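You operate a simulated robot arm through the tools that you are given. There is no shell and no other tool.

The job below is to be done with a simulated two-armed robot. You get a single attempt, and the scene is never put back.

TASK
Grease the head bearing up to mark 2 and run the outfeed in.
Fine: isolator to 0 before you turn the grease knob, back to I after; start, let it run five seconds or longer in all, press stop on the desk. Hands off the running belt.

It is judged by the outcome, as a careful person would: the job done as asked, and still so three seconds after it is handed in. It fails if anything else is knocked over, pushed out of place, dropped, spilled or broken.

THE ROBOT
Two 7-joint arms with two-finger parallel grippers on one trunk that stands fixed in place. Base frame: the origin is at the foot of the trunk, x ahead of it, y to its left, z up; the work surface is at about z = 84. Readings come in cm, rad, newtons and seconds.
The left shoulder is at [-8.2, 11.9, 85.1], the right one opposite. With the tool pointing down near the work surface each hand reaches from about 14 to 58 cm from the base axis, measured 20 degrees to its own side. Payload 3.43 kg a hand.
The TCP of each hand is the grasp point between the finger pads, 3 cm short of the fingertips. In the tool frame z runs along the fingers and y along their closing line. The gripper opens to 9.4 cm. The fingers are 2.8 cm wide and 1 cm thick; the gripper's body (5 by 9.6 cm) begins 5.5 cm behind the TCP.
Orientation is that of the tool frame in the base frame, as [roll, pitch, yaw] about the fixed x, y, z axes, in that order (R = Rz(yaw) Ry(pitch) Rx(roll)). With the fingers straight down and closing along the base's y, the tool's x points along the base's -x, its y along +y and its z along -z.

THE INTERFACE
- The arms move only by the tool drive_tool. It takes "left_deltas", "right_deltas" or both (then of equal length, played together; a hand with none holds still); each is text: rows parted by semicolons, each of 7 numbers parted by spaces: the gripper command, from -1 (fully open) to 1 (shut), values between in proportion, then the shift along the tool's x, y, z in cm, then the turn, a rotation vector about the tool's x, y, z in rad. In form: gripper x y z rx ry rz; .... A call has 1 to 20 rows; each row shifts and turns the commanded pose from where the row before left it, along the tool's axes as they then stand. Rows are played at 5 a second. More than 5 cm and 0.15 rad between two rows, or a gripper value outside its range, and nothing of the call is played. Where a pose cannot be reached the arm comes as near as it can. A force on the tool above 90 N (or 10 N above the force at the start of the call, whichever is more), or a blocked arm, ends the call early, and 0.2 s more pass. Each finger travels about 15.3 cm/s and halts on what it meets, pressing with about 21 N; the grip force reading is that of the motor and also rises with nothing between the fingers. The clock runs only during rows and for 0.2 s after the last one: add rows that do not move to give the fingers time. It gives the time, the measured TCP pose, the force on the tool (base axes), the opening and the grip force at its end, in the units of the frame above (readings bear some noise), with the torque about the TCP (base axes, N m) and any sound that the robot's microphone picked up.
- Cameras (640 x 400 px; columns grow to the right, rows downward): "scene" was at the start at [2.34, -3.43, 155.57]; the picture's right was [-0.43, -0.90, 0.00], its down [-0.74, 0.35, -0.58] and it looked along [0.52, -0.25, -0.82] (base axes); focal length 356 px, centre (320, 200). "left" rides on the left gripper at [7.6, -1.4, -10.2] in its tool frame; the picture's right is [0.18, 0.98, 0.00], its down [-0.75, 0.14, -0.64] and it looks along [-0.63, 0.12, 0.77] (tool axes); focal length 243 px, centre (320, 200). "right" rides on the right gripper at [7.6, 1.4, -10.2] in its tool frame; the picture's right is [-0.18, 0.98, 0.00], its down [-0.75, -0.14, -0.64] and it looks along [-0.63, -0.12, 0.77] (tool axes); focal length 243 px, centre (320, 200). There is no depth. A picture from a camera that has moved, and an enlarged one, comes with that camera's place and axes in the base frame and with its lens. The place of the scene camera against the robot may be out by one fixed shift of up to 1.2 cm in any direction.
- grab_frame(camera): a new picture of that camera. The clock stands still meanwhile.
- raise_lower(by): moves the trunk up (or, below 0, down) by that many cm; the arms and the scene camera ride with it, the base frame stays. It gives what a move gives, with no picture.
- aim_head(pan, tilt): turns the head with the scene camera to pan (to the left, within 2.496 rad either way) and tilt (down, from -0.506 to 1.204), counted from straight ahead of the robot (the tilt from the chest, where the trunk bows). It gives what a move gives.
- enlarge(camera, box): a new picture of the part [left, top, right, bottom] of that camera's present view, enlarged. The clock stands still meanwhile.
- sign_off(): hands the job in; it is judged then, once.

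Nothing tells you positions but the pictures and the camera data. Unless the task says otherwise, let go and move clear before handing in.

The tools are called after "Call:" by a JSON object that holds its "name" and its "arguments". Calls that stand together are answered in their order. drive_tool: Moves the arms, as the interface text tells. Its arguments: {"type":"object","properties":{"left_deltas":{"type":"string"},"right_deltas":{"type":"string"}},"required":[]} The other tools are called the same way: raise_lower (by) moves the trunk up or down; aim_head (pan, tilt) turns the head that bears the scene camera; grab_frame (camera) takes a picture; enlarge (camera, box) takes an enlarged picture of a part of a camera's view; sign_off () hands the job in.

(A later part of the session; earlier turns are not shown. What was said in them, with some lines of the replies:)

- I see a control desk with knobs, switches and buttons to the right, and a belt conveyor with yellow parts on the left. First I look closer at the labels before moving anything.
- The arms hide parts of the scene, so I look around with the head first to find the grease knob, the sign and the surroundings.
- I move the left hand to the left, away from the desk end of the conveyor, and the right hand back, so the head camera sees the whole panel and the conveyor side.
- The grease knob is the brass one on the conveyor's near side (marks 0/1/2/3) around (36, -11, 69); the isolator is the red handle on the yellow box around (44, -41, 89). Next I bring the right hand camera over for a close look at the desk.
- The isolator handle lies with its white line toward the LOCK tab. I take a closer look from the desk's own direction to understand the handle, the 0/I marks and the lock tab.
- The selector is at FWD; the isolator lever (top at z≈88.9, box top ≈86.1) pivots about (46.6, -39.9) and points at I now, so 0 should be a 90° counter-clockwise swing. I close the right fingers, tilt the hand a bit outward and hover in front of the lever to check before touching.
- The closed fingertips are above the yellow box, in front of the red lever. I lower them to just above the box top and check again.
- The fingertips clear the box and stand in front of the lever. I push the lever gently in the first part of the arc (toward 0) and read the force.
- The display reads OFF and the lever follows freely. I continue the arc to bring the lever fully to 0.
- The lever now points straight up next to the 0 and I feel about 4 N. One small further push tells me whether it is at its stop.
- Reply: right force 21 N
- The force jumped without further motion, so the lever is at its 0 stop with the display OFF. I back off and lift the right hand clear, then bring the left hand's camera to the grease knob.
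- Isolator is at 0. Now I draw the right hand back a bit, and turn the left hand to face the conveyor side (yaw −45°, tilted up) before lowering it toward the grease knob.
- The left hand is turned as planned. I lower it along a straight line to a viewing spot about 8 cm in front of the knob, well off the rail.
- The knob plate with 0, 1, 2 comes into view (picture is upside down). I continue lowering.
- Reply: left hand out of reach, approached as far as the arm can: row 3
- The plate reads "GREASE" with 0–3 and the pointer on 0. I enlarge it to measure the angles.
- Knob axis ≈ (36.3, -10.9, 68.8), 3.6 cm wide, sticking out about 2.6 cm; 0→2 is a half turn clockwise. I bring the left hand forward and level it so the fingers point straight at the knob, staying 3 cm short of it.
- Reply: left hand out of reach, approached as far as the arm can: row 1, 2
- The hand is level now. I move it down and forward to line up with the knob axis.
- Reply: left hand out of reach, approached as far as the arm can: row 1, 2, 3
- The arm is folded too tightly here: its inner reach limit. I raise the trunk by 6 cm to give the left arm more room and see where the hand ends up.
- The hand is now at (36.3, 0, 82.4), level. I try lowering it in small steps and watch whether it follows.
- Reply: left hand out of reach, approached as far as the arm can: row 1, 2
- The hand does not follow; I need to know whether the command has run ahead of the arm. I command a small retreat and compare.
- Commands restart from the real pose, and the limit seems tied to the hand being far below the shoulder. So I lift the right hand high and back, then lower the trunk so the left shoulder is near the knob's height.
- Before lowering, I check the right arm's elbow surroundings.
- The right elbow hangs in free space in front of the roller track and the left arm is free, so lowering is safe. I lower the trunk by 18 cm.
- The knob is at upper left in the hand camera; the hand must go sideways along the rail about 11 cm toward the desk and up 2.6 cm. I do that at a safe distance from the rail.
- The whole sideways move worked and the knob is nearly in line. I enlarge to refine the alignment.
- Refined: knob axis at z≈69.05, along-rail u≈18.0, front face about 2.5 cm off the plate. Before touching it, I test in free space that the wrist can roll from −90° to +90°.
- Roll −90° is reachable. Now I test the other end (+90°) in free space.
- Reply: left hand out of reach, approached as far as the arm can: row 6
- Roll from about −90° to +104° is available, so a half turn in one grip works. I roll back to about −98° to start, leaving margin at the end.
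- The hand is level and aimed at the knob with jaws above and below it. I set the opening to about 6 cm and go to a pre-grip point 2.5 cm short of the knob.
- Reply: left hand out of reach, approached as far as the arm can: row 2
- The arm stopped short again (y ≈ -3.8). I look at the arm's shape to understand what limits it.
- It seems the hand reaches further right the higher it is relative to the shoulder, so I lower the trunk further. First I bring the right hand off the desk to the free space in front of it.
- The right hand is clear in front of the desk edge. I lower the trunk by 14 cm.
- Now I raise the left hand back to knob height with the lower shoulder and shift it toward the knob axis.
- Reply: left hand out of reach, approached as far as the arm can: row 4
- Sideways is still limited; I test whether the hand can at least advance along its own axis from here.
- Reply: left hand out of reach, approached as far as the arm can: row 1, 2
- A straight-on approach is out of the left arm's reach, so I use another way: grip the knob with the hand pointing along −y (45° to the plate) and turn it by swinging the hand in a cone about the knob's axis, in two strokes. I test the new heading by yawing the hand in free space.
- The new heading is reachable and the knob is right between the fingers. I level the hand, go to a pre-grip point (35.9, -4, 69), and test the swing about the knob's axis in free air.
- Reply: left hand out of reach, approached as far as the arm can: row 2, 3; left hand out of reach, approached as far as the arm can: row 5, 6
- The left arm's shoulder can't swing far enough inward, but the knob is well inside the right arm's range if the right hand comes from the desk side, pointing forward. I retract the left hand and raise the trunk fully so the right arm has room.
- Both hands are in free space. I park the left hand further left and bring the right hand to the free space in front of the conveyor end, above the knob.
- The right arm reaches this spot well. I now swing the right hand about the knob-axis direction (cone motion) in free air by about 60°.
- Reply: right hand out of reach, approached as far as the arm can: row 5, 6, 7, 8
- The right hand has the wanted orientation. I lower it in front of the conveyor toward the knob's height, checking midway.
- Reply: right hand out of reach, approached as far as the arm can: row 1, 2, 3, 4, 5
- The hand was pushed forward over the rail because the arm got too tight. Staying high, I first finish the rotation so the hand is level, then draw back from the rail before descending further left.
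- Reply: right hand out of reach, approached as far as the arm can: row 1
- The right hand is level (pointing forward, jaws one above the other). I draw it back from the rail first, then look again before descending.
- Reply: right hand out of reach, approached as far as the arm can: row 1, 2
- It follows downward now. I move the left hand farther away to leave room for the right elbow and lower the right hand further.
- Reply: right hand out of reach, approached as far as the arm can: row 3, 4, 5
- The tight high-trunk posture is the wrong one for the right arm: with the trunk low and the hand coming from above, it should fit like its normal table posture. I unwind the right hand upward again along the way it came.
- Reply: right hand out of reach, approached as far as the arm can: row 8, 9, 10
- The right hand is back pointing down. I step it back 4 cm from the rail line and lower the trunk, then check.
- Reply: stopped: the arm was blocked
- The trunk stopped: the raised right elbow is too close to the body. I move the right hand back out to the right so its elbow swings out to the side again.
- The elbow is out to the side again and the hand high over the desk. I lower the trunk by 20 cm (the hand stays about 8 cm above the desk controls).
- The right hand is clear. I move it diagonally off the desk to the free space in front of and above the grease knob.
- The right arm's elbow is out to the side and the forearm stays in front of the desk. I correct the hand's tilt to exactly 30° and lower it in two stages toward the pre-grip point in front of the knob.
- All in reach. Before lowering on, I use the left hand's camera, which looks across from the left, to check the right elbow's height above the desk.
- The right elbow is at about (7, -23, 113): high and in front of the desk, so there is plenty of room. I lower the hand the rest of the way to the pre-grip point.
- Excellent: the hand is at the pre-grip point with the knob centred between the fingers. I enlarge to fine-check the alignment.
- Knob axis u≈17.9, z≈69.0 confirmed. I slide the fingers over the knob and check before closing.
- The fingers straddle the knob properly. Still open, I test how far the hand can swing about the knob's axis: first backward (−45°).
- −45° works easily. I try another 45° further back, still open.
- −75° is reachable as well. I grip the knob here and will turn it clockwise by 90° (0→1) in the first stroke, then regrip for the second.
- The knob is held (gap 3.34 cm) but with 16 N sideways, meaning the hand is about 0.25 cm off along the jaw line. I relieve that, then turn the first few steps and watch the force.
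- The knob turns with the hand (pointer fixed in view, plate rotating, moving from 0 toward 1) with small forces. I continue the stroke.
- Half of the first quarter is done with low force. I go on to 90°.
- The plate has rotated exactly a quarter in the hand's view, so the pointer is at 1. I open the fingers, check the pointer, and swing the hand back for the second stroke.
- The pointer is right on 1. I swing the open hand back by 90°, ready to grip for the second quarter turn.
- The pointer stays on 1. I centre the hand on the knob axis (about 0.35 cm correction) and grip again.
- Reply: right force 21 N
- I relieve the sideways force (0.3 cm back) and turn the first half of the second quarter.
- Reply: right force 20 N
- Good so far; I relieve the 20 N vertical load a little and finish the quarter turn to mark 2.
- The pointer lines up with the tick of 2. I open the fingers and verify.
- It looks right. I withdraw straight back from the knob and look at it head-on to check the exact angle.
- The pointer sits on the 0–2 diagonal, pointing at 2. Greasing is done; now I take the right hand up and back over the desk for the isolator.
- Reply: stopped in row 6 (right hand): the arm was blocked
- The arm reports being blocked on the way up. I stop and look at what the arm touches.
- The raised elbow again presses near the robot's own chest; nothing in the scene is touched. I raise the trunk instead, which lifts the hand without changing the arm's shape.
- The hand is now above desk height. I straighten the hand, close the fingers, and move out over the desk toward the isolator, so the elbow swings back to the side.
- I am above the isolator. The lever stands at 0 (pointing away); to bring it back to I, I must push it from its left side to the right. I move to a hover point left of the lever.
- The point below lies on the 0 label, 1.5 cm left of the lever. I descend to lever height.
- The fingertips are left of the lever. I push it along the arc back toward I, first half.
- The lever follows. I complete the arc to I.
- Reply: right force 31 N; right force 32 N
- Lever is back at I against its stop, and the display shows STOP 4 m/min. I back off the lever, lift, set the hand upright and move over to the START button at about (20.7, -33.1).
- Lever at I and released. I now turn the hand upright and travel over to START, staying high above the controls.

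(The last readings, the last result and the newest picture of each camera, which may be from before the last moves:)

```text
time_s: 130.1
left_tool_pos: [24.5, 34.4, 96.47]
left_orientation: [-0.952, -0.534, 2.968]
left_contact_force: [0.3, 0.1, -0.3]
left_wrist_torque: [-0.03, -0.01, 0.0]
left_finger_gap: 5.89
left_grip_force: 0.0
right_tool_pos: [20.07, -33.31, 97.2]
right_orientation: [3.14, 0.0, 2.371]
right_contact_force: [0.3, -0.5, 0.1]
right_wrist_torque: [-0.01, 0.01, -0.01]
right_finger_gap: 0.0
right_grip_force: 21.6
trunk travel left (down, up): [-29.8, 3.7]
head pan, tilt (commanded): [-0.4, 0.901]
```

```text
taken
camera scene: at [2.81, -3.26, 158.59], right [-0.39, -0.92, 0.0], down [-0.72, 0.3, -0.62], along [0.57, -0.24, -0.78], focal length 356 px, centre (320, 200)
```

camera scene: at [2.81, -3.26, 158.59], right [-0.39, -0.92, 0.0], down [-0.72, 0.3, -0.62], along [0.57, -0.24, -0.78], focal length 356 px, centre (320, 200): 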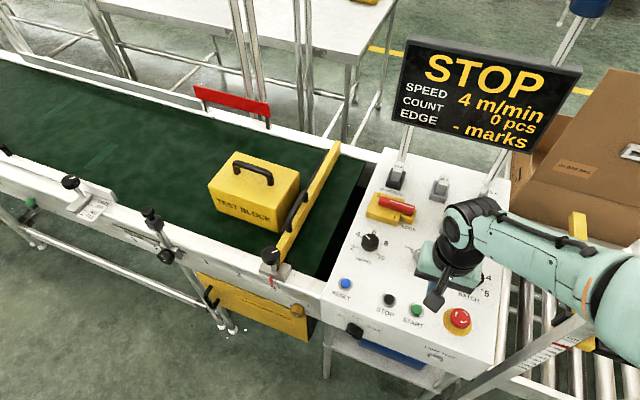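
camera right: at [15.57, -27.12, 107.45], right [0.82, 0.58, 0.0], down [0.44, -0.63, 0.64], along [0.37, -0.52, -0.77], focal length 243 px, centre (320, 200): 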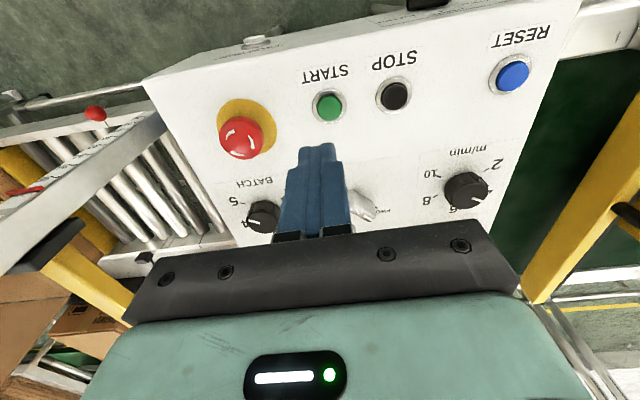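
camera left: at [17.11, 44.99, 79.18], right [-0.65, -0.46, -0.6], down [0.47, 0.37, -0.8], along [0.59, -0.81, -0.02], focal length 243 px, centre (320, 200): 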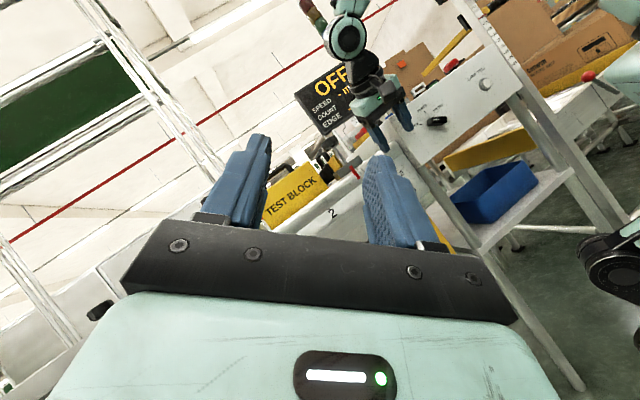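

The hand is upright near START. I enlarge to measure START and STOP precisely.

Call:
{"name": "enlarge", "arguments": {"camera": "right", "box": [270, 40, 450, 170]}}

```text
3.08 times, centred on (360, 105) of right
camera zoom: at [15.57, -27.12, 107.45], right [0.82, 0.58, 0.0], down [0.44, -0.63, 0.64], along [0.37, -0.52, -0.77], focal length 746 px, centre (197, 492)
```

zoom: 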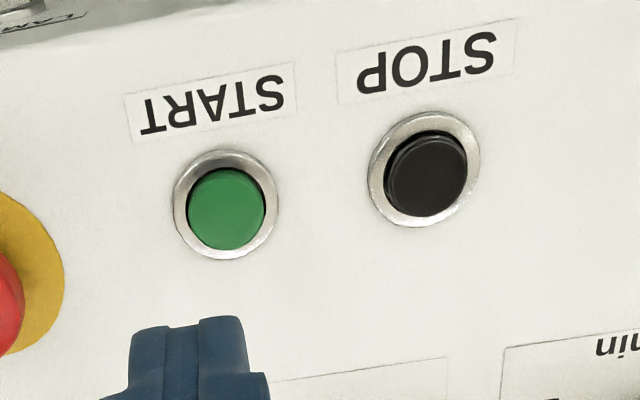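

START centre ≈ (20.8, -32.8), STOP ≈ (25.0, -28.6). I align over START and descend to about 2 cm above it.

Call:
{"name": "drive_tool", "arguments": {"right_deltas": "1 -0.12 0.91 0 0 0 0; 1 0 0 3.2 0 0 0; 1 0 0 3.2 0 0 0; 1 0 0 0 0 0 0"}}

Call:
{"name": "enlarge", "arguments": {"camera": "right", "box": [240, 60, 440, 200]}}

```text
time_s: 131.1
left_tool_pos: [24.32, 34.43, 96.41]
left_orientation: [-0.95, -0.533, 2.969]
left_contact_force: [-0.5, -0.4, 0.3]
left_wrist_torque: [0.0, 0.01, 0.02]
left_finger_gap: 5.89
left_grip_force: 0.1
right_tool_pos: [20.78, -32.71, 90.88]
right_orientation: [3.138, -0.001, 2.371]
right_contact_force: [0.0, 0.5, -0.9]
right_wrist_torque: [0.01, -0.01, 0.0]
right_finger_gap: 0.0
right_grip_force: 20.8
trunk travel left (down, up): [-29.8, 3.7]
head pan, tilt (commanded): [-0.4, 0.901]
```

```text
2.86 times, centred on (340, 130) of right
camera zoom: at [16.28, -26.54, 101.11], right [0.82, 0.58, 0.0], down [0.44, -0.63, 0.64], along [0.37, -0.52, -0.77], focal length 693 px, centre (263, 400)
```

zoom: 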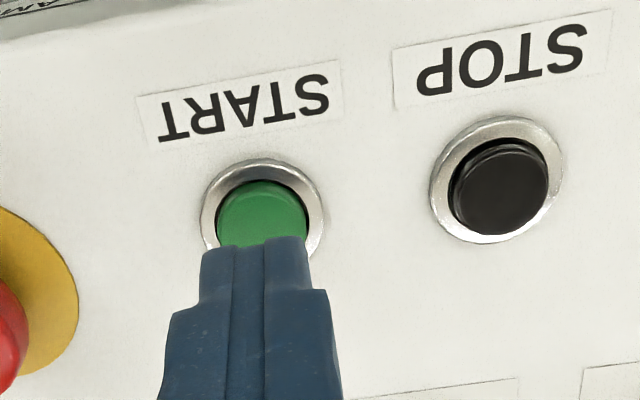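

Aligned within a couple of millimetres. I press down on START in small steps and read force and display.

Call:
{"name": "drive_tool", "arguments": {"right_deltas": "1 0.2 0 1.4 0 0 0; 1 0 0 0.6 0 0 0; 1 0 0 0.4 0 0 0; 1 0 0 0 0 0 0"}}

Call:
{"name": "grab_frame", "arguments": {"camera": "scene"}}

```text
time_s: 132.1
left_tool_pos: [24.37, 34.34, 96.38]
left_orientation: [-0.949, -0.533, 2.968]
left_contact_force: [-0.9, 0.4, -1.4]
left_wrist_torque: [0.0, 0.01, -0.03]
left_finger_gap: 5.84
left_grip_force: 0.1
right_tool_pos: [20.77, -32.64, 88.53]
right_orientation: [3.141, 0.0, 2.369]
right_contact_force: [-0.1, -0.6, 0.5]
right_wrist_torque: [0.02, -0.02, 0.0]
right_finger_gap: 0.01
right_grip_force: 20.5
trunk travel left (down, up): [-29.8, 3.7]
head pan, tilt (commanded): [-0.4, 0.901]
```

```text
taken
camera scene: at [2.74, -3.24, 158.58], right [-0.39, -0.92, 0.0], down [-0.72, 0.3, -0.62], along [0.57, -0.24, -0.78], focal length 356 px, centre (320, 200)
```

scene: 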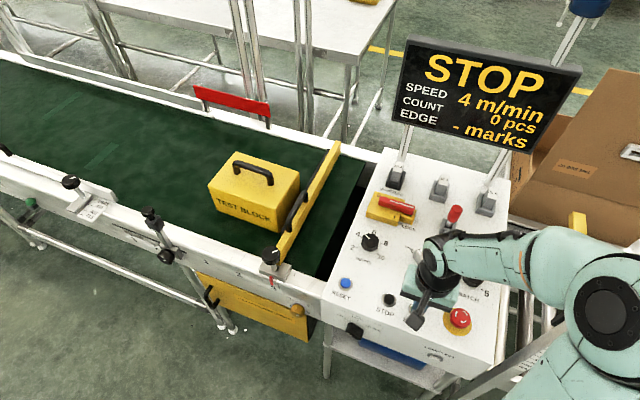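

No contact yet. I continue pressing in small steps.

Call:
{"name": "drive_tool", "arguments": {"right_deltas": "1 0 0 0.3 0 0 0; 1 0 0 0.3 0 0 0; 1 0 0 0 0 0 0"}}

Call:
{"name": "enlarge", "arguments": {"camera": "scene", "box": [380, 30, 600, 160]}}

```text
time_s: 132.9
left_tool_pos: [24.44, 34.44, 96.51]
left_orientation: [-0.951, -0.533, 2.969]
left_contact_force: [-1.1, -0.2, 0.2]
left_wrist_torque: [0.01, 0.03, 0.01]
left_finger_gap: 5.87
left_grip_force: 0.0
right_tool_pos: [20.71, -32.62, 87.78]
right_orientation: [3.139, -0.001, 2.369]
right_contact_force: [-0.1, -0.2, 0.6]
right_wrist_torque: [0.0, -0.03, -0.02]
right_finger_gap: 0.0
right_grip_force: 21.2
trunk travel left (down, up): [-29.8, 3.7]
head pan, tilt (commanded): [-0.4, 0.901]
```

```text
2.91 times, centred on (490, 95) of scene
camera zoom: at [2.75, -3.25, 158.58], right [-0.39, -0.92, 0.0], down [-0.72, 0.3, -0.62], along [0.57, -0.24, -0.78], focal length 1034 px, centre (-174, 506)
```

zoom: 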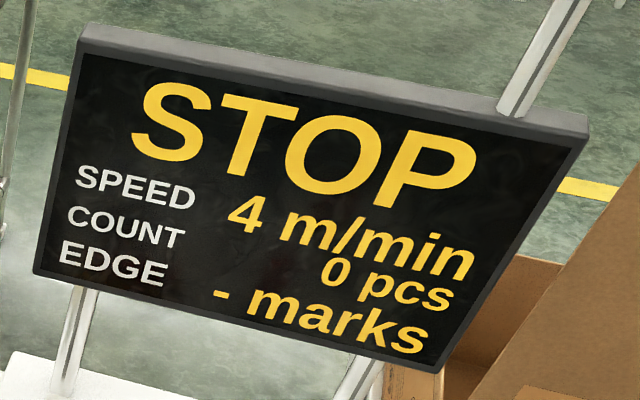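

Call:
{"name": "drive_tool", "arguments": {"right_deltas": "1 0 0 0.25 0 0 0; 1 0 0 0.2 0 0 0; 1 0 0 0 0 0 0"}}

Call:
{"name": "enlarge", "arguments": {"camera": "scene", "box": [380, 30, 600, 160]}}

Call:
{"name": "enlarge", "arguments": {"camera": "right", "box": [240, 60, 440, 200]}}

```text
time_s: 133.7
left_tool_pos: [24.25, 34.37, 96.41]
left_orientation: [-0.952, -0.532, 2.97]
left_contact_force: [0.4, -0.8, 0.1]
left_wrist_torque: [-0.01, -0.02, 0.04]
left_finger_gap: 5.89
left_grip_force: 0.0
right_tool_pos: [20.57, -32.54, 87.42]
right_orientation: [3.138, 0.003, 2.369]
right_contact_force: [-3.4, -3.2, 21.6]
right_wrist_torque: [-0.19, 0.03, 0.1]
right_finger_gap: 0.0
right_grip_force: 20.9
trunk travel left (down, up): [-29.8, 3.7]
head pan, tilt (commanded): [-0.4, 0.901]
heard: click
```

```text
2.91 times, centred on (490, 95) of scene
camera zoom: at [2.62, -3.16, 158.6], right [-0.39, -0.92, 0.0], down [-0.72, 0.3, -0.62], along [0.57, -0.24, -0.78], focal length 1034 px, centre (-174, 506)
```

zoom: 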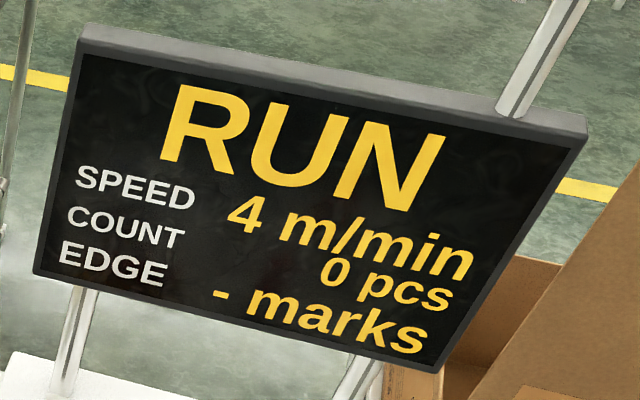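

```text
2.86 times, centred on (340, 130) of right
camera zoom: at [16.04, -26.4, 97.73], right [0.82, 0.58, 0.0], down [0.44, -0.63, 0.64], along [0.37, -0.52, -0.77], focal length 693 px, centre (263, 400)
```

zoom: 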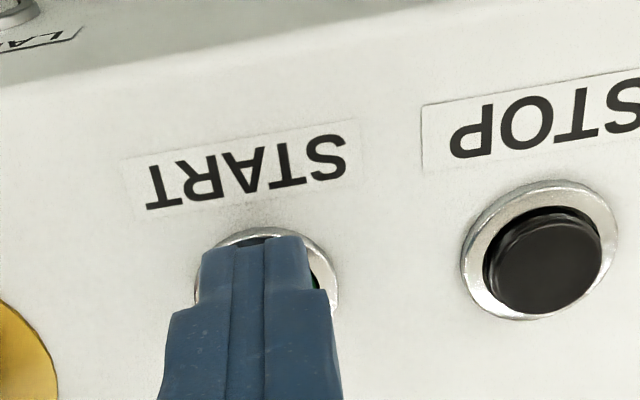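

RUN is on (clicked at about 133.5 s). I lift off and move over STOP, keeping the hands well away from the belt.

Call:
{"name": "drive_tool", "arguments": {"right_deltas": "1 0 0 -1.5 0 0 0; 1 0 0 -2 0 0 0; 1 -0.1 2.85 0 0 0 0; 1 -0.1 2.85 0 0 0 0; 1 0 0 0 0 0 0"}}

Call:
{"name": "grab_frame", "arguments": {"camera": "scene"}}

Call:
{"name": "enlarge", "arguments": {"camera": "right", "box": [220, 60, 420, 200]}}

```text
time_s: 134.9
left_tool_pos: [24.37, 34.36, 96.38]
left_orientation: [-0.953, -0.532, 2.97]
left_contact_force: [0.1, 0.1, -0.4]
left_wrist_torque: [0.01, 0.02, 0.0]
left_finger_gap: 5.87
left_grip_force: 0.0
right_tool_pos: [24.8, -28.62, 90.93]
right_orientation: [3.14, 0.001, 2.37]
right_contact_force: [0.1, -0.3, 0.1]
right_wrist_torque: [0.0, 0.02, 0.01]
right_finger_gap: 0.0
right_grip_force: 20.8
trunk travel left (down, up): [-29.8, 3.7]
head pan, tilt (commanded): [-0.4, 0.901]
```

```text
taken
camera scene: at [2.74, -3.26, 158.58], right [-0.39, -0.92, 0.0], down [-0.72, 0.3, -0.62], along [0.57, -0.24, -0.78], focal length 356 px, centre (320, 200)
```

scene: 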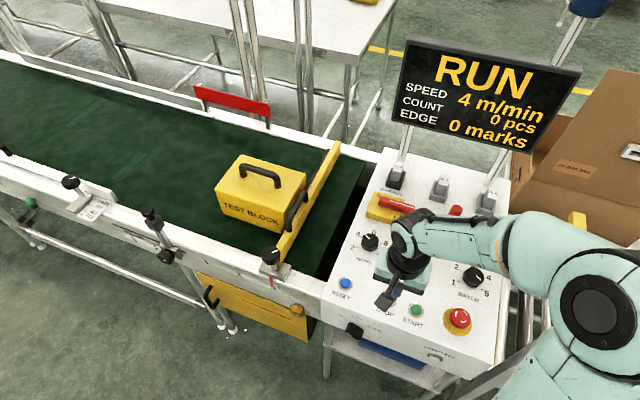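

```text
2.86 times, centred on (320, 130) of right
camera zoom: at [20.17, -22.47, 101.21], right [0.82, 0.58, 0.0], down [0.44, -0.63, 0.64], along [0.37, -0.52, -0.77], focal length 693 px, centre (320, 400)
```

zoom: 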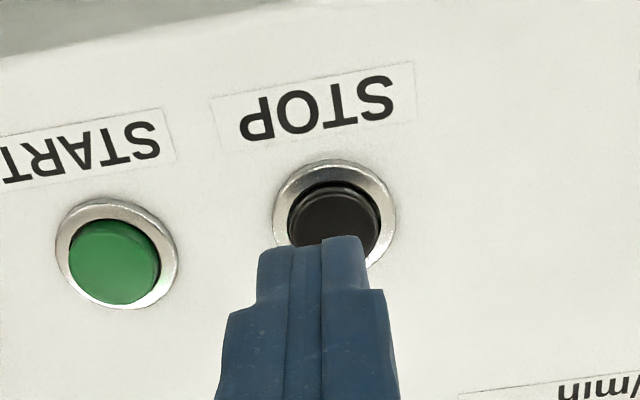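

The belt runs (display RUN, block gently resting toward the fence). I adjust 0.4 cm onto STOP, lower to just above it and wait out the running time.

Call:
{"name": "drive_tool", "arguments": {"right_deltas": "1 0.2 0.4 0 0 0 0; 1 0 0 1.3 0 0 0; 1 0 0 1.3 0 0 0; 1 0 0 0 0 0 0; 1 0 0 0 0 0 0; 1 0 0 0 0 0 0; 1 0 0 0 0 0 0; 1 0 0 0 0 0 0; 1 0 0 0 0 0 0; 1 0 0 0 0 0 0; 1 0 0 0 0 0 0; 1 0 0 0 0 0 0; 1 0 0 0 0 0 0; 1 0 0 0 0 0 0; 1 0 0 0 0 0 0; 1 0 0 0 0 0 0; 1 0 0 0 0 0 0; 1 0 0 0 0 0 0"}}

Call:
{"name": "grab_frame", "arguments": {"camera": "scene"}}

Call:
{"name": "enlarge", "arguments": {"camera": "right", "box": [220, 60, 420, 200]}}

```text
time_s: 138.7
left_tool_pos: [24.37, 34.43, 96.37]
left_orientation: [-0.95, -0.532, 2.969]
left_contact_force: [0.2, -0.5, 0.4]
left_wrist_torque: [-0.01, -0.01, 0.01]
left_finger_gap: 5.87
left_grip_force: 0.1
right_tool_pos: [24.81, -28.16, 88.3]
right_orientation: [3.141, 0.001, 2.371]
right_contact_force: [0.6, -0.2, 0.0]
right_wrist_torque: [0.0, 0.03, -0.02]
right_finger_gap: 0.0
right_grip_force: 20.7
trunk travel left (down, up): [-29.8, 3.7]
head pan, tilt (commanded): [-0.4, 0.901]
```

```text
taken
camera scene: at [2.75, -3.25, 158.58], right [-0.39, -0.92, 0.0], down [-0.72, 0.3, -0.62], along [0.57, -0.24, -0.78], focal length 356 px, centre (320, 200)
```

scene: 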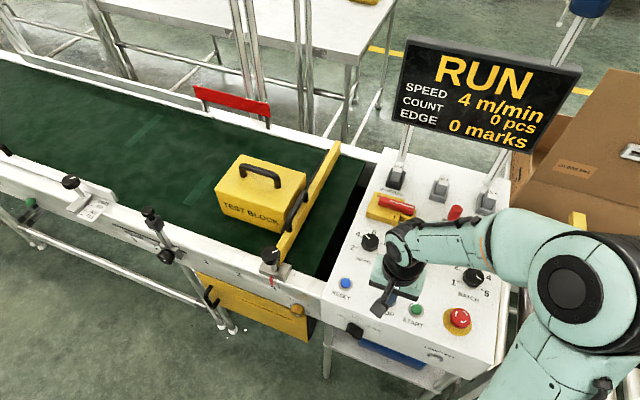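

```text
2.86 times, centred on (320, 130) of right
camera zoom: at [20.34, -22.01, 98.58], right [0.82, 0.58, 0.0], down [0.44, -0.63, 0.64], along [0.37, -0.52, -0.77], focal length 693 px, centre (320, 400)
```

zoom: 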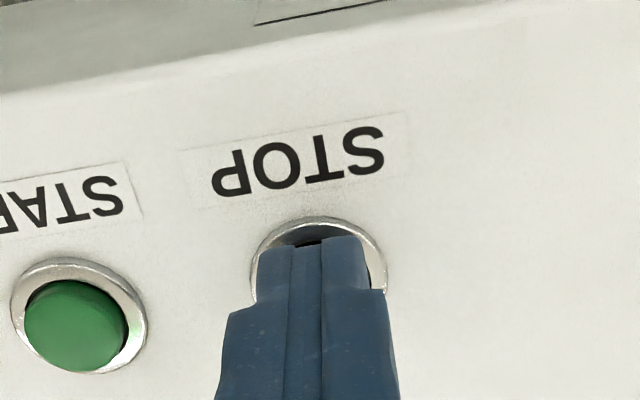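

Running steadily for over 5 s, block stable at the fence. I wait one more second and then press STOP.

Call:
{"name": "drive_tool", "arguments": {"right_deltas": "1 0 0 0 0 0 0; 1 0 0 0 0 0 0; 1 0 0 0 0 0 0; 1 0 0 0 0 0 0; 1 0 0 0.4 0 0 0; 1 0 0 0.3 0 0 0; 1 0 0 0.25 0 0 0; 1 0 0 0 0 0 0"}}

Call:
{"name": "grab_frame", "arguments": {"camera": "scene"}}

```text
time_s: 140.5
left_tool_pos: [24.38, 34.49, 96.51]
left_orientation: [-0.951, -0.529, 2.969]
left_contact_force: [0.4, 0.2, -1.0]
left_wrist_torque: [0.05, 0.02, 0.0]
left_finger_gap: 5.89
left_grip_force: 0.0
right_tool_pos: [24.86, -28.24, 87.46]
right_orientation: [3.138, 0.001, 2.371]
right_contact_force: [-4.5, -1.9, 20.2]
right_wrist_torque: [-0.12, 0.01, -0.02]
right_finger_gap: 0.0
right_grip_force: 21.7
trunk travel left (down, up): [-29.8, 3.7]
head pan, tilt (commanded): [-0.4, 0.901]
heard: click
```

```text
taken
camera scene: at [2.6, -3.15, 158.6], right [-0.39, -0.92, 0.0], down [-0.72, 0.3, -0.62], along [0.57, -0.24, -0.78], focal length 356 px, centre (320, 200)
```

scene: 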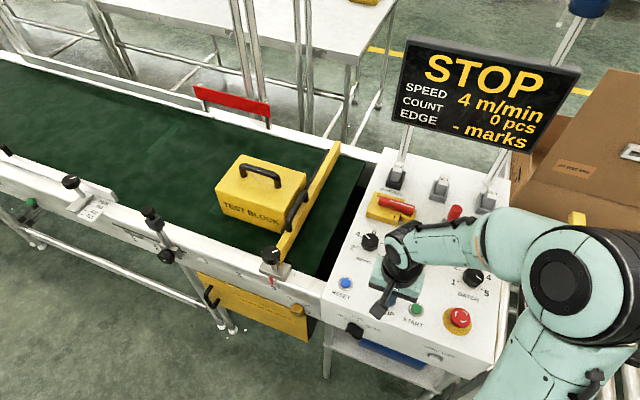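

Click heard and the display shows STOP after almost 7 s of running. I lift the hand clear and check everything once more.

Call:
{"name": "drive_tool", "arguments": {"right_deltas": "1 0 0 -1 0 0 0; 1 0 0 -3 0 0 0; 1 0 0 -4 0 0 0; 1 0 0 -4 0 0 0; 1 3 -3 -2 0 0 0; 1 3 -3 -2 0 0 0; 1 0 0 0 0 0 0"}}

Call:
{"name": "grab_frame", "arguments": {"camera": "scene"}}

Call:
{"name": "enlarge", "arguments": {"camera": "scene", "box": [220, 230, 360, 350]}}

Call:
{"name": "enlarge", "arguments": {"camera": "scene", "box": [320, 150, 520, 350]}}

```text
time_s: 142.1
left_tool_pos: [24.4, 34.39, 96.44]
left_orientation: [-0.952, -0.535, 2.97]
left_contact_force: [-0.2, -0.5, -0.9]
left_wrist_torque: [0.02, 0.03, 0.0]
left_finger_gap: 5.89
left_grip_force: 0.0
right_tool_pos: [16.32, -28.41, 103.38]
right_orientation: [3.14, -0.001, 2.371]
right_contact_force: [0.0, -0.4, -0.1]
right_wrist_torque: [0.01, 0.01, -0.01]
right_finger_gap: 0.0
right_grip_force: 20.6
trunk travel left (down, up): [-29.8, 3.7]
head pan, tilt (commanded): [-0.4, 0.901]
```

```text
taken
camera scene: at [2.82, -3.27, 158.59], right [-0.39, -0.92, 0.0], down [-0.72, 0.3, -0.62], along [0.57, -0.24, -0.78], focal length 356 px, centre (320, 200)
```

scene: 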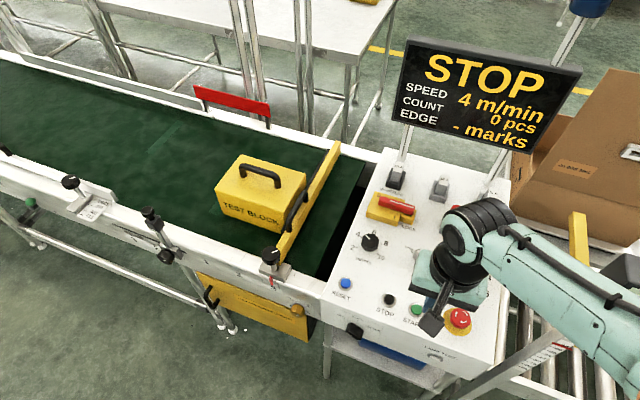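

```text
3.33 times, centred on (290, 290) of scene
camera zoom: at [2.82, -3.27, 158.59], right [-0.39, -0.92, 0.0], down [-0.72, 0.3, -0.62], along [0.57, -0.24, -0.78], focal length 1185 px, centre (420, -100)
```

zoom: 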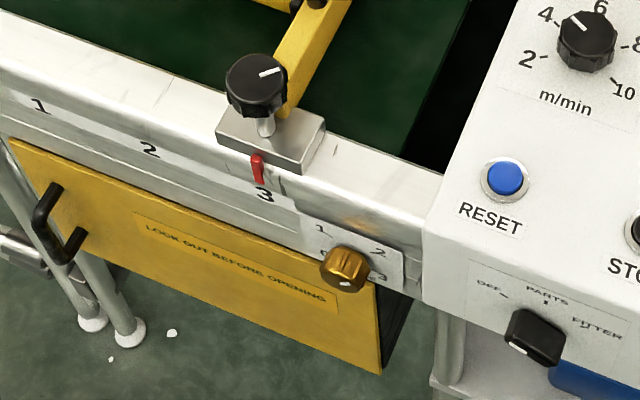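

```text
2.00 times, centred on (420, 250) of scene
camera zoom: at [2.82, -3.27, 158.59], right [-0.39, -0.92, 0.0], down [-0.72, 0.3, -0.62], along [0.57, -0.24, -0.78], focal length 711 px, centre (120, 100)
```

zoom: 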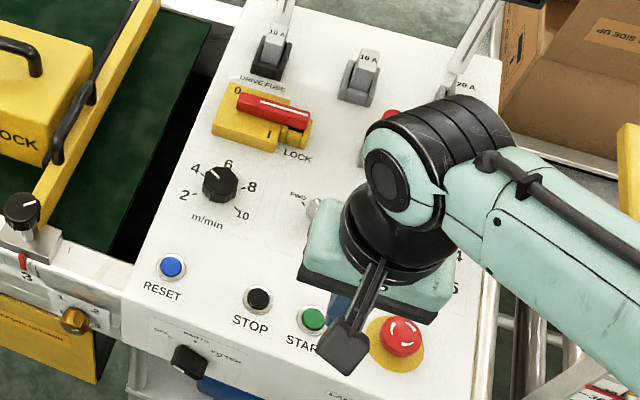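

Display STOP, isolator at I, E-stop untouched. I take one more sharp look at the grease knob pointer from the head camera.

Call:
{"name": "enlarge", "arguments": {"camera": "scene", "box": [275, 285, 320, 325]}}

Call:
{"name": "aim_head", "arguments": {"pan": -0.2, "tilt": 0.95}}

Call:
{"name": "grab_frame", "arguments": {"camera": "scene"}}

```text
10.00 times, centred on (298, 305) of scene
camera zoom: at [2.82, -3.27, 158.59], right [-0.39, -0.92, 0.0], down [-0.72, 0.3, -0.62], along [0.57, -0.24, -0.78], focal length 3556 px, centre (545, -850)
```

zoom: 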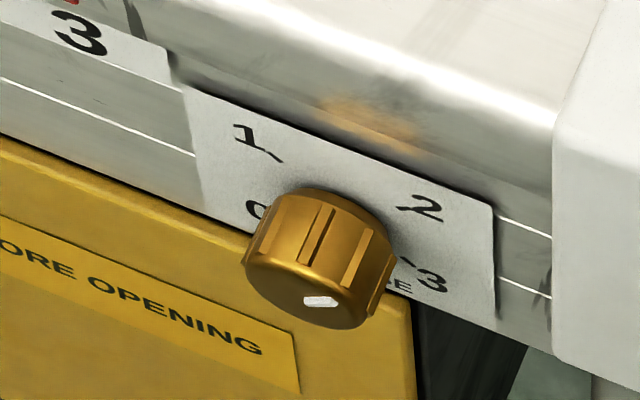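

```text
time_s: 142.8
left_tool_pos: [24.44, 34.34, 96.39]
left_orientation: [-0.953, -0.534, 2.969]
left_contact_force: [0.5, -0.2, 0.1]
left_wrist_torque: [0.01, 0.01, 0.01]
left_finger_gap: 5.88
left_grip_force: 0.1
right_tool_pos: [16.21, -28.37, 103.57]
right_orientation: [3.141, 0.001, 2.371]
right_contact_force: [0.4, 0.2, 0.3]
right_wrist_torque: [0.01, 0.0, -0.02]
right_finger_gap: 0.03
right_grip_force: 21.1
trunk travel left (down, up): [-29.8, 3.7]
head pan, tilt (commanded): [-0.201, 0.949]
```

```text
taken
camera scene: at [2.91, -1.77, 158.22], right [-0.2, -0.98, 0.0], down [-0.8, 0.16, -0.58], along [0.57, -0.12, -0.81], focal length 356 px, centre (320, 200)
```

scene: 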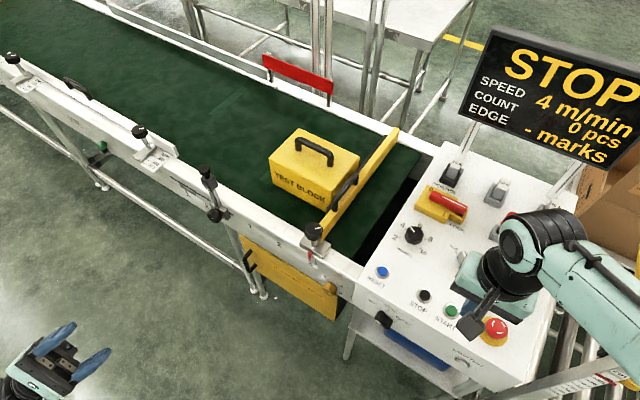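

The pointer is at 2 (its mark runs right of centre, level in this view, as in the close-ups), the isolator is at I, the display reads STOP, the belt is still, and both hands are clear. I hand the job in.

Call:
{"name": "sign_off", "arguments": {}}

```text
The job is handed in.
```

The head bearing is greased to mark 2 and the outfeed has been run in. I handed the job in with the belt stopped.

- **Isolator:** I turned it to 0 before touching the grease knob (the display went to OFF). Afterwards I turned it back to I, and the display came back showing STOP.
- **Grease:** I turned the knob clockwise from 0 to 2 in two quarter turns. Close-up pictures show the pointer on 2, to within a couple of degrees.
- **Run-in:** I pressed START and the display went to RUN. The belt ran about 7 seconds at the 4 m/min already set, forward. I then pressed STOP on the desk and the display returned to STOP. Both hands stayed clear of the belt.

The yellow test block was on the belt when I started it. It slid 1–2 cm and came to rest against the fence; I left it there.

Earlier, the robot's arms were stopped twice by its own body while I was moving them. Nothing in the scene was touched.
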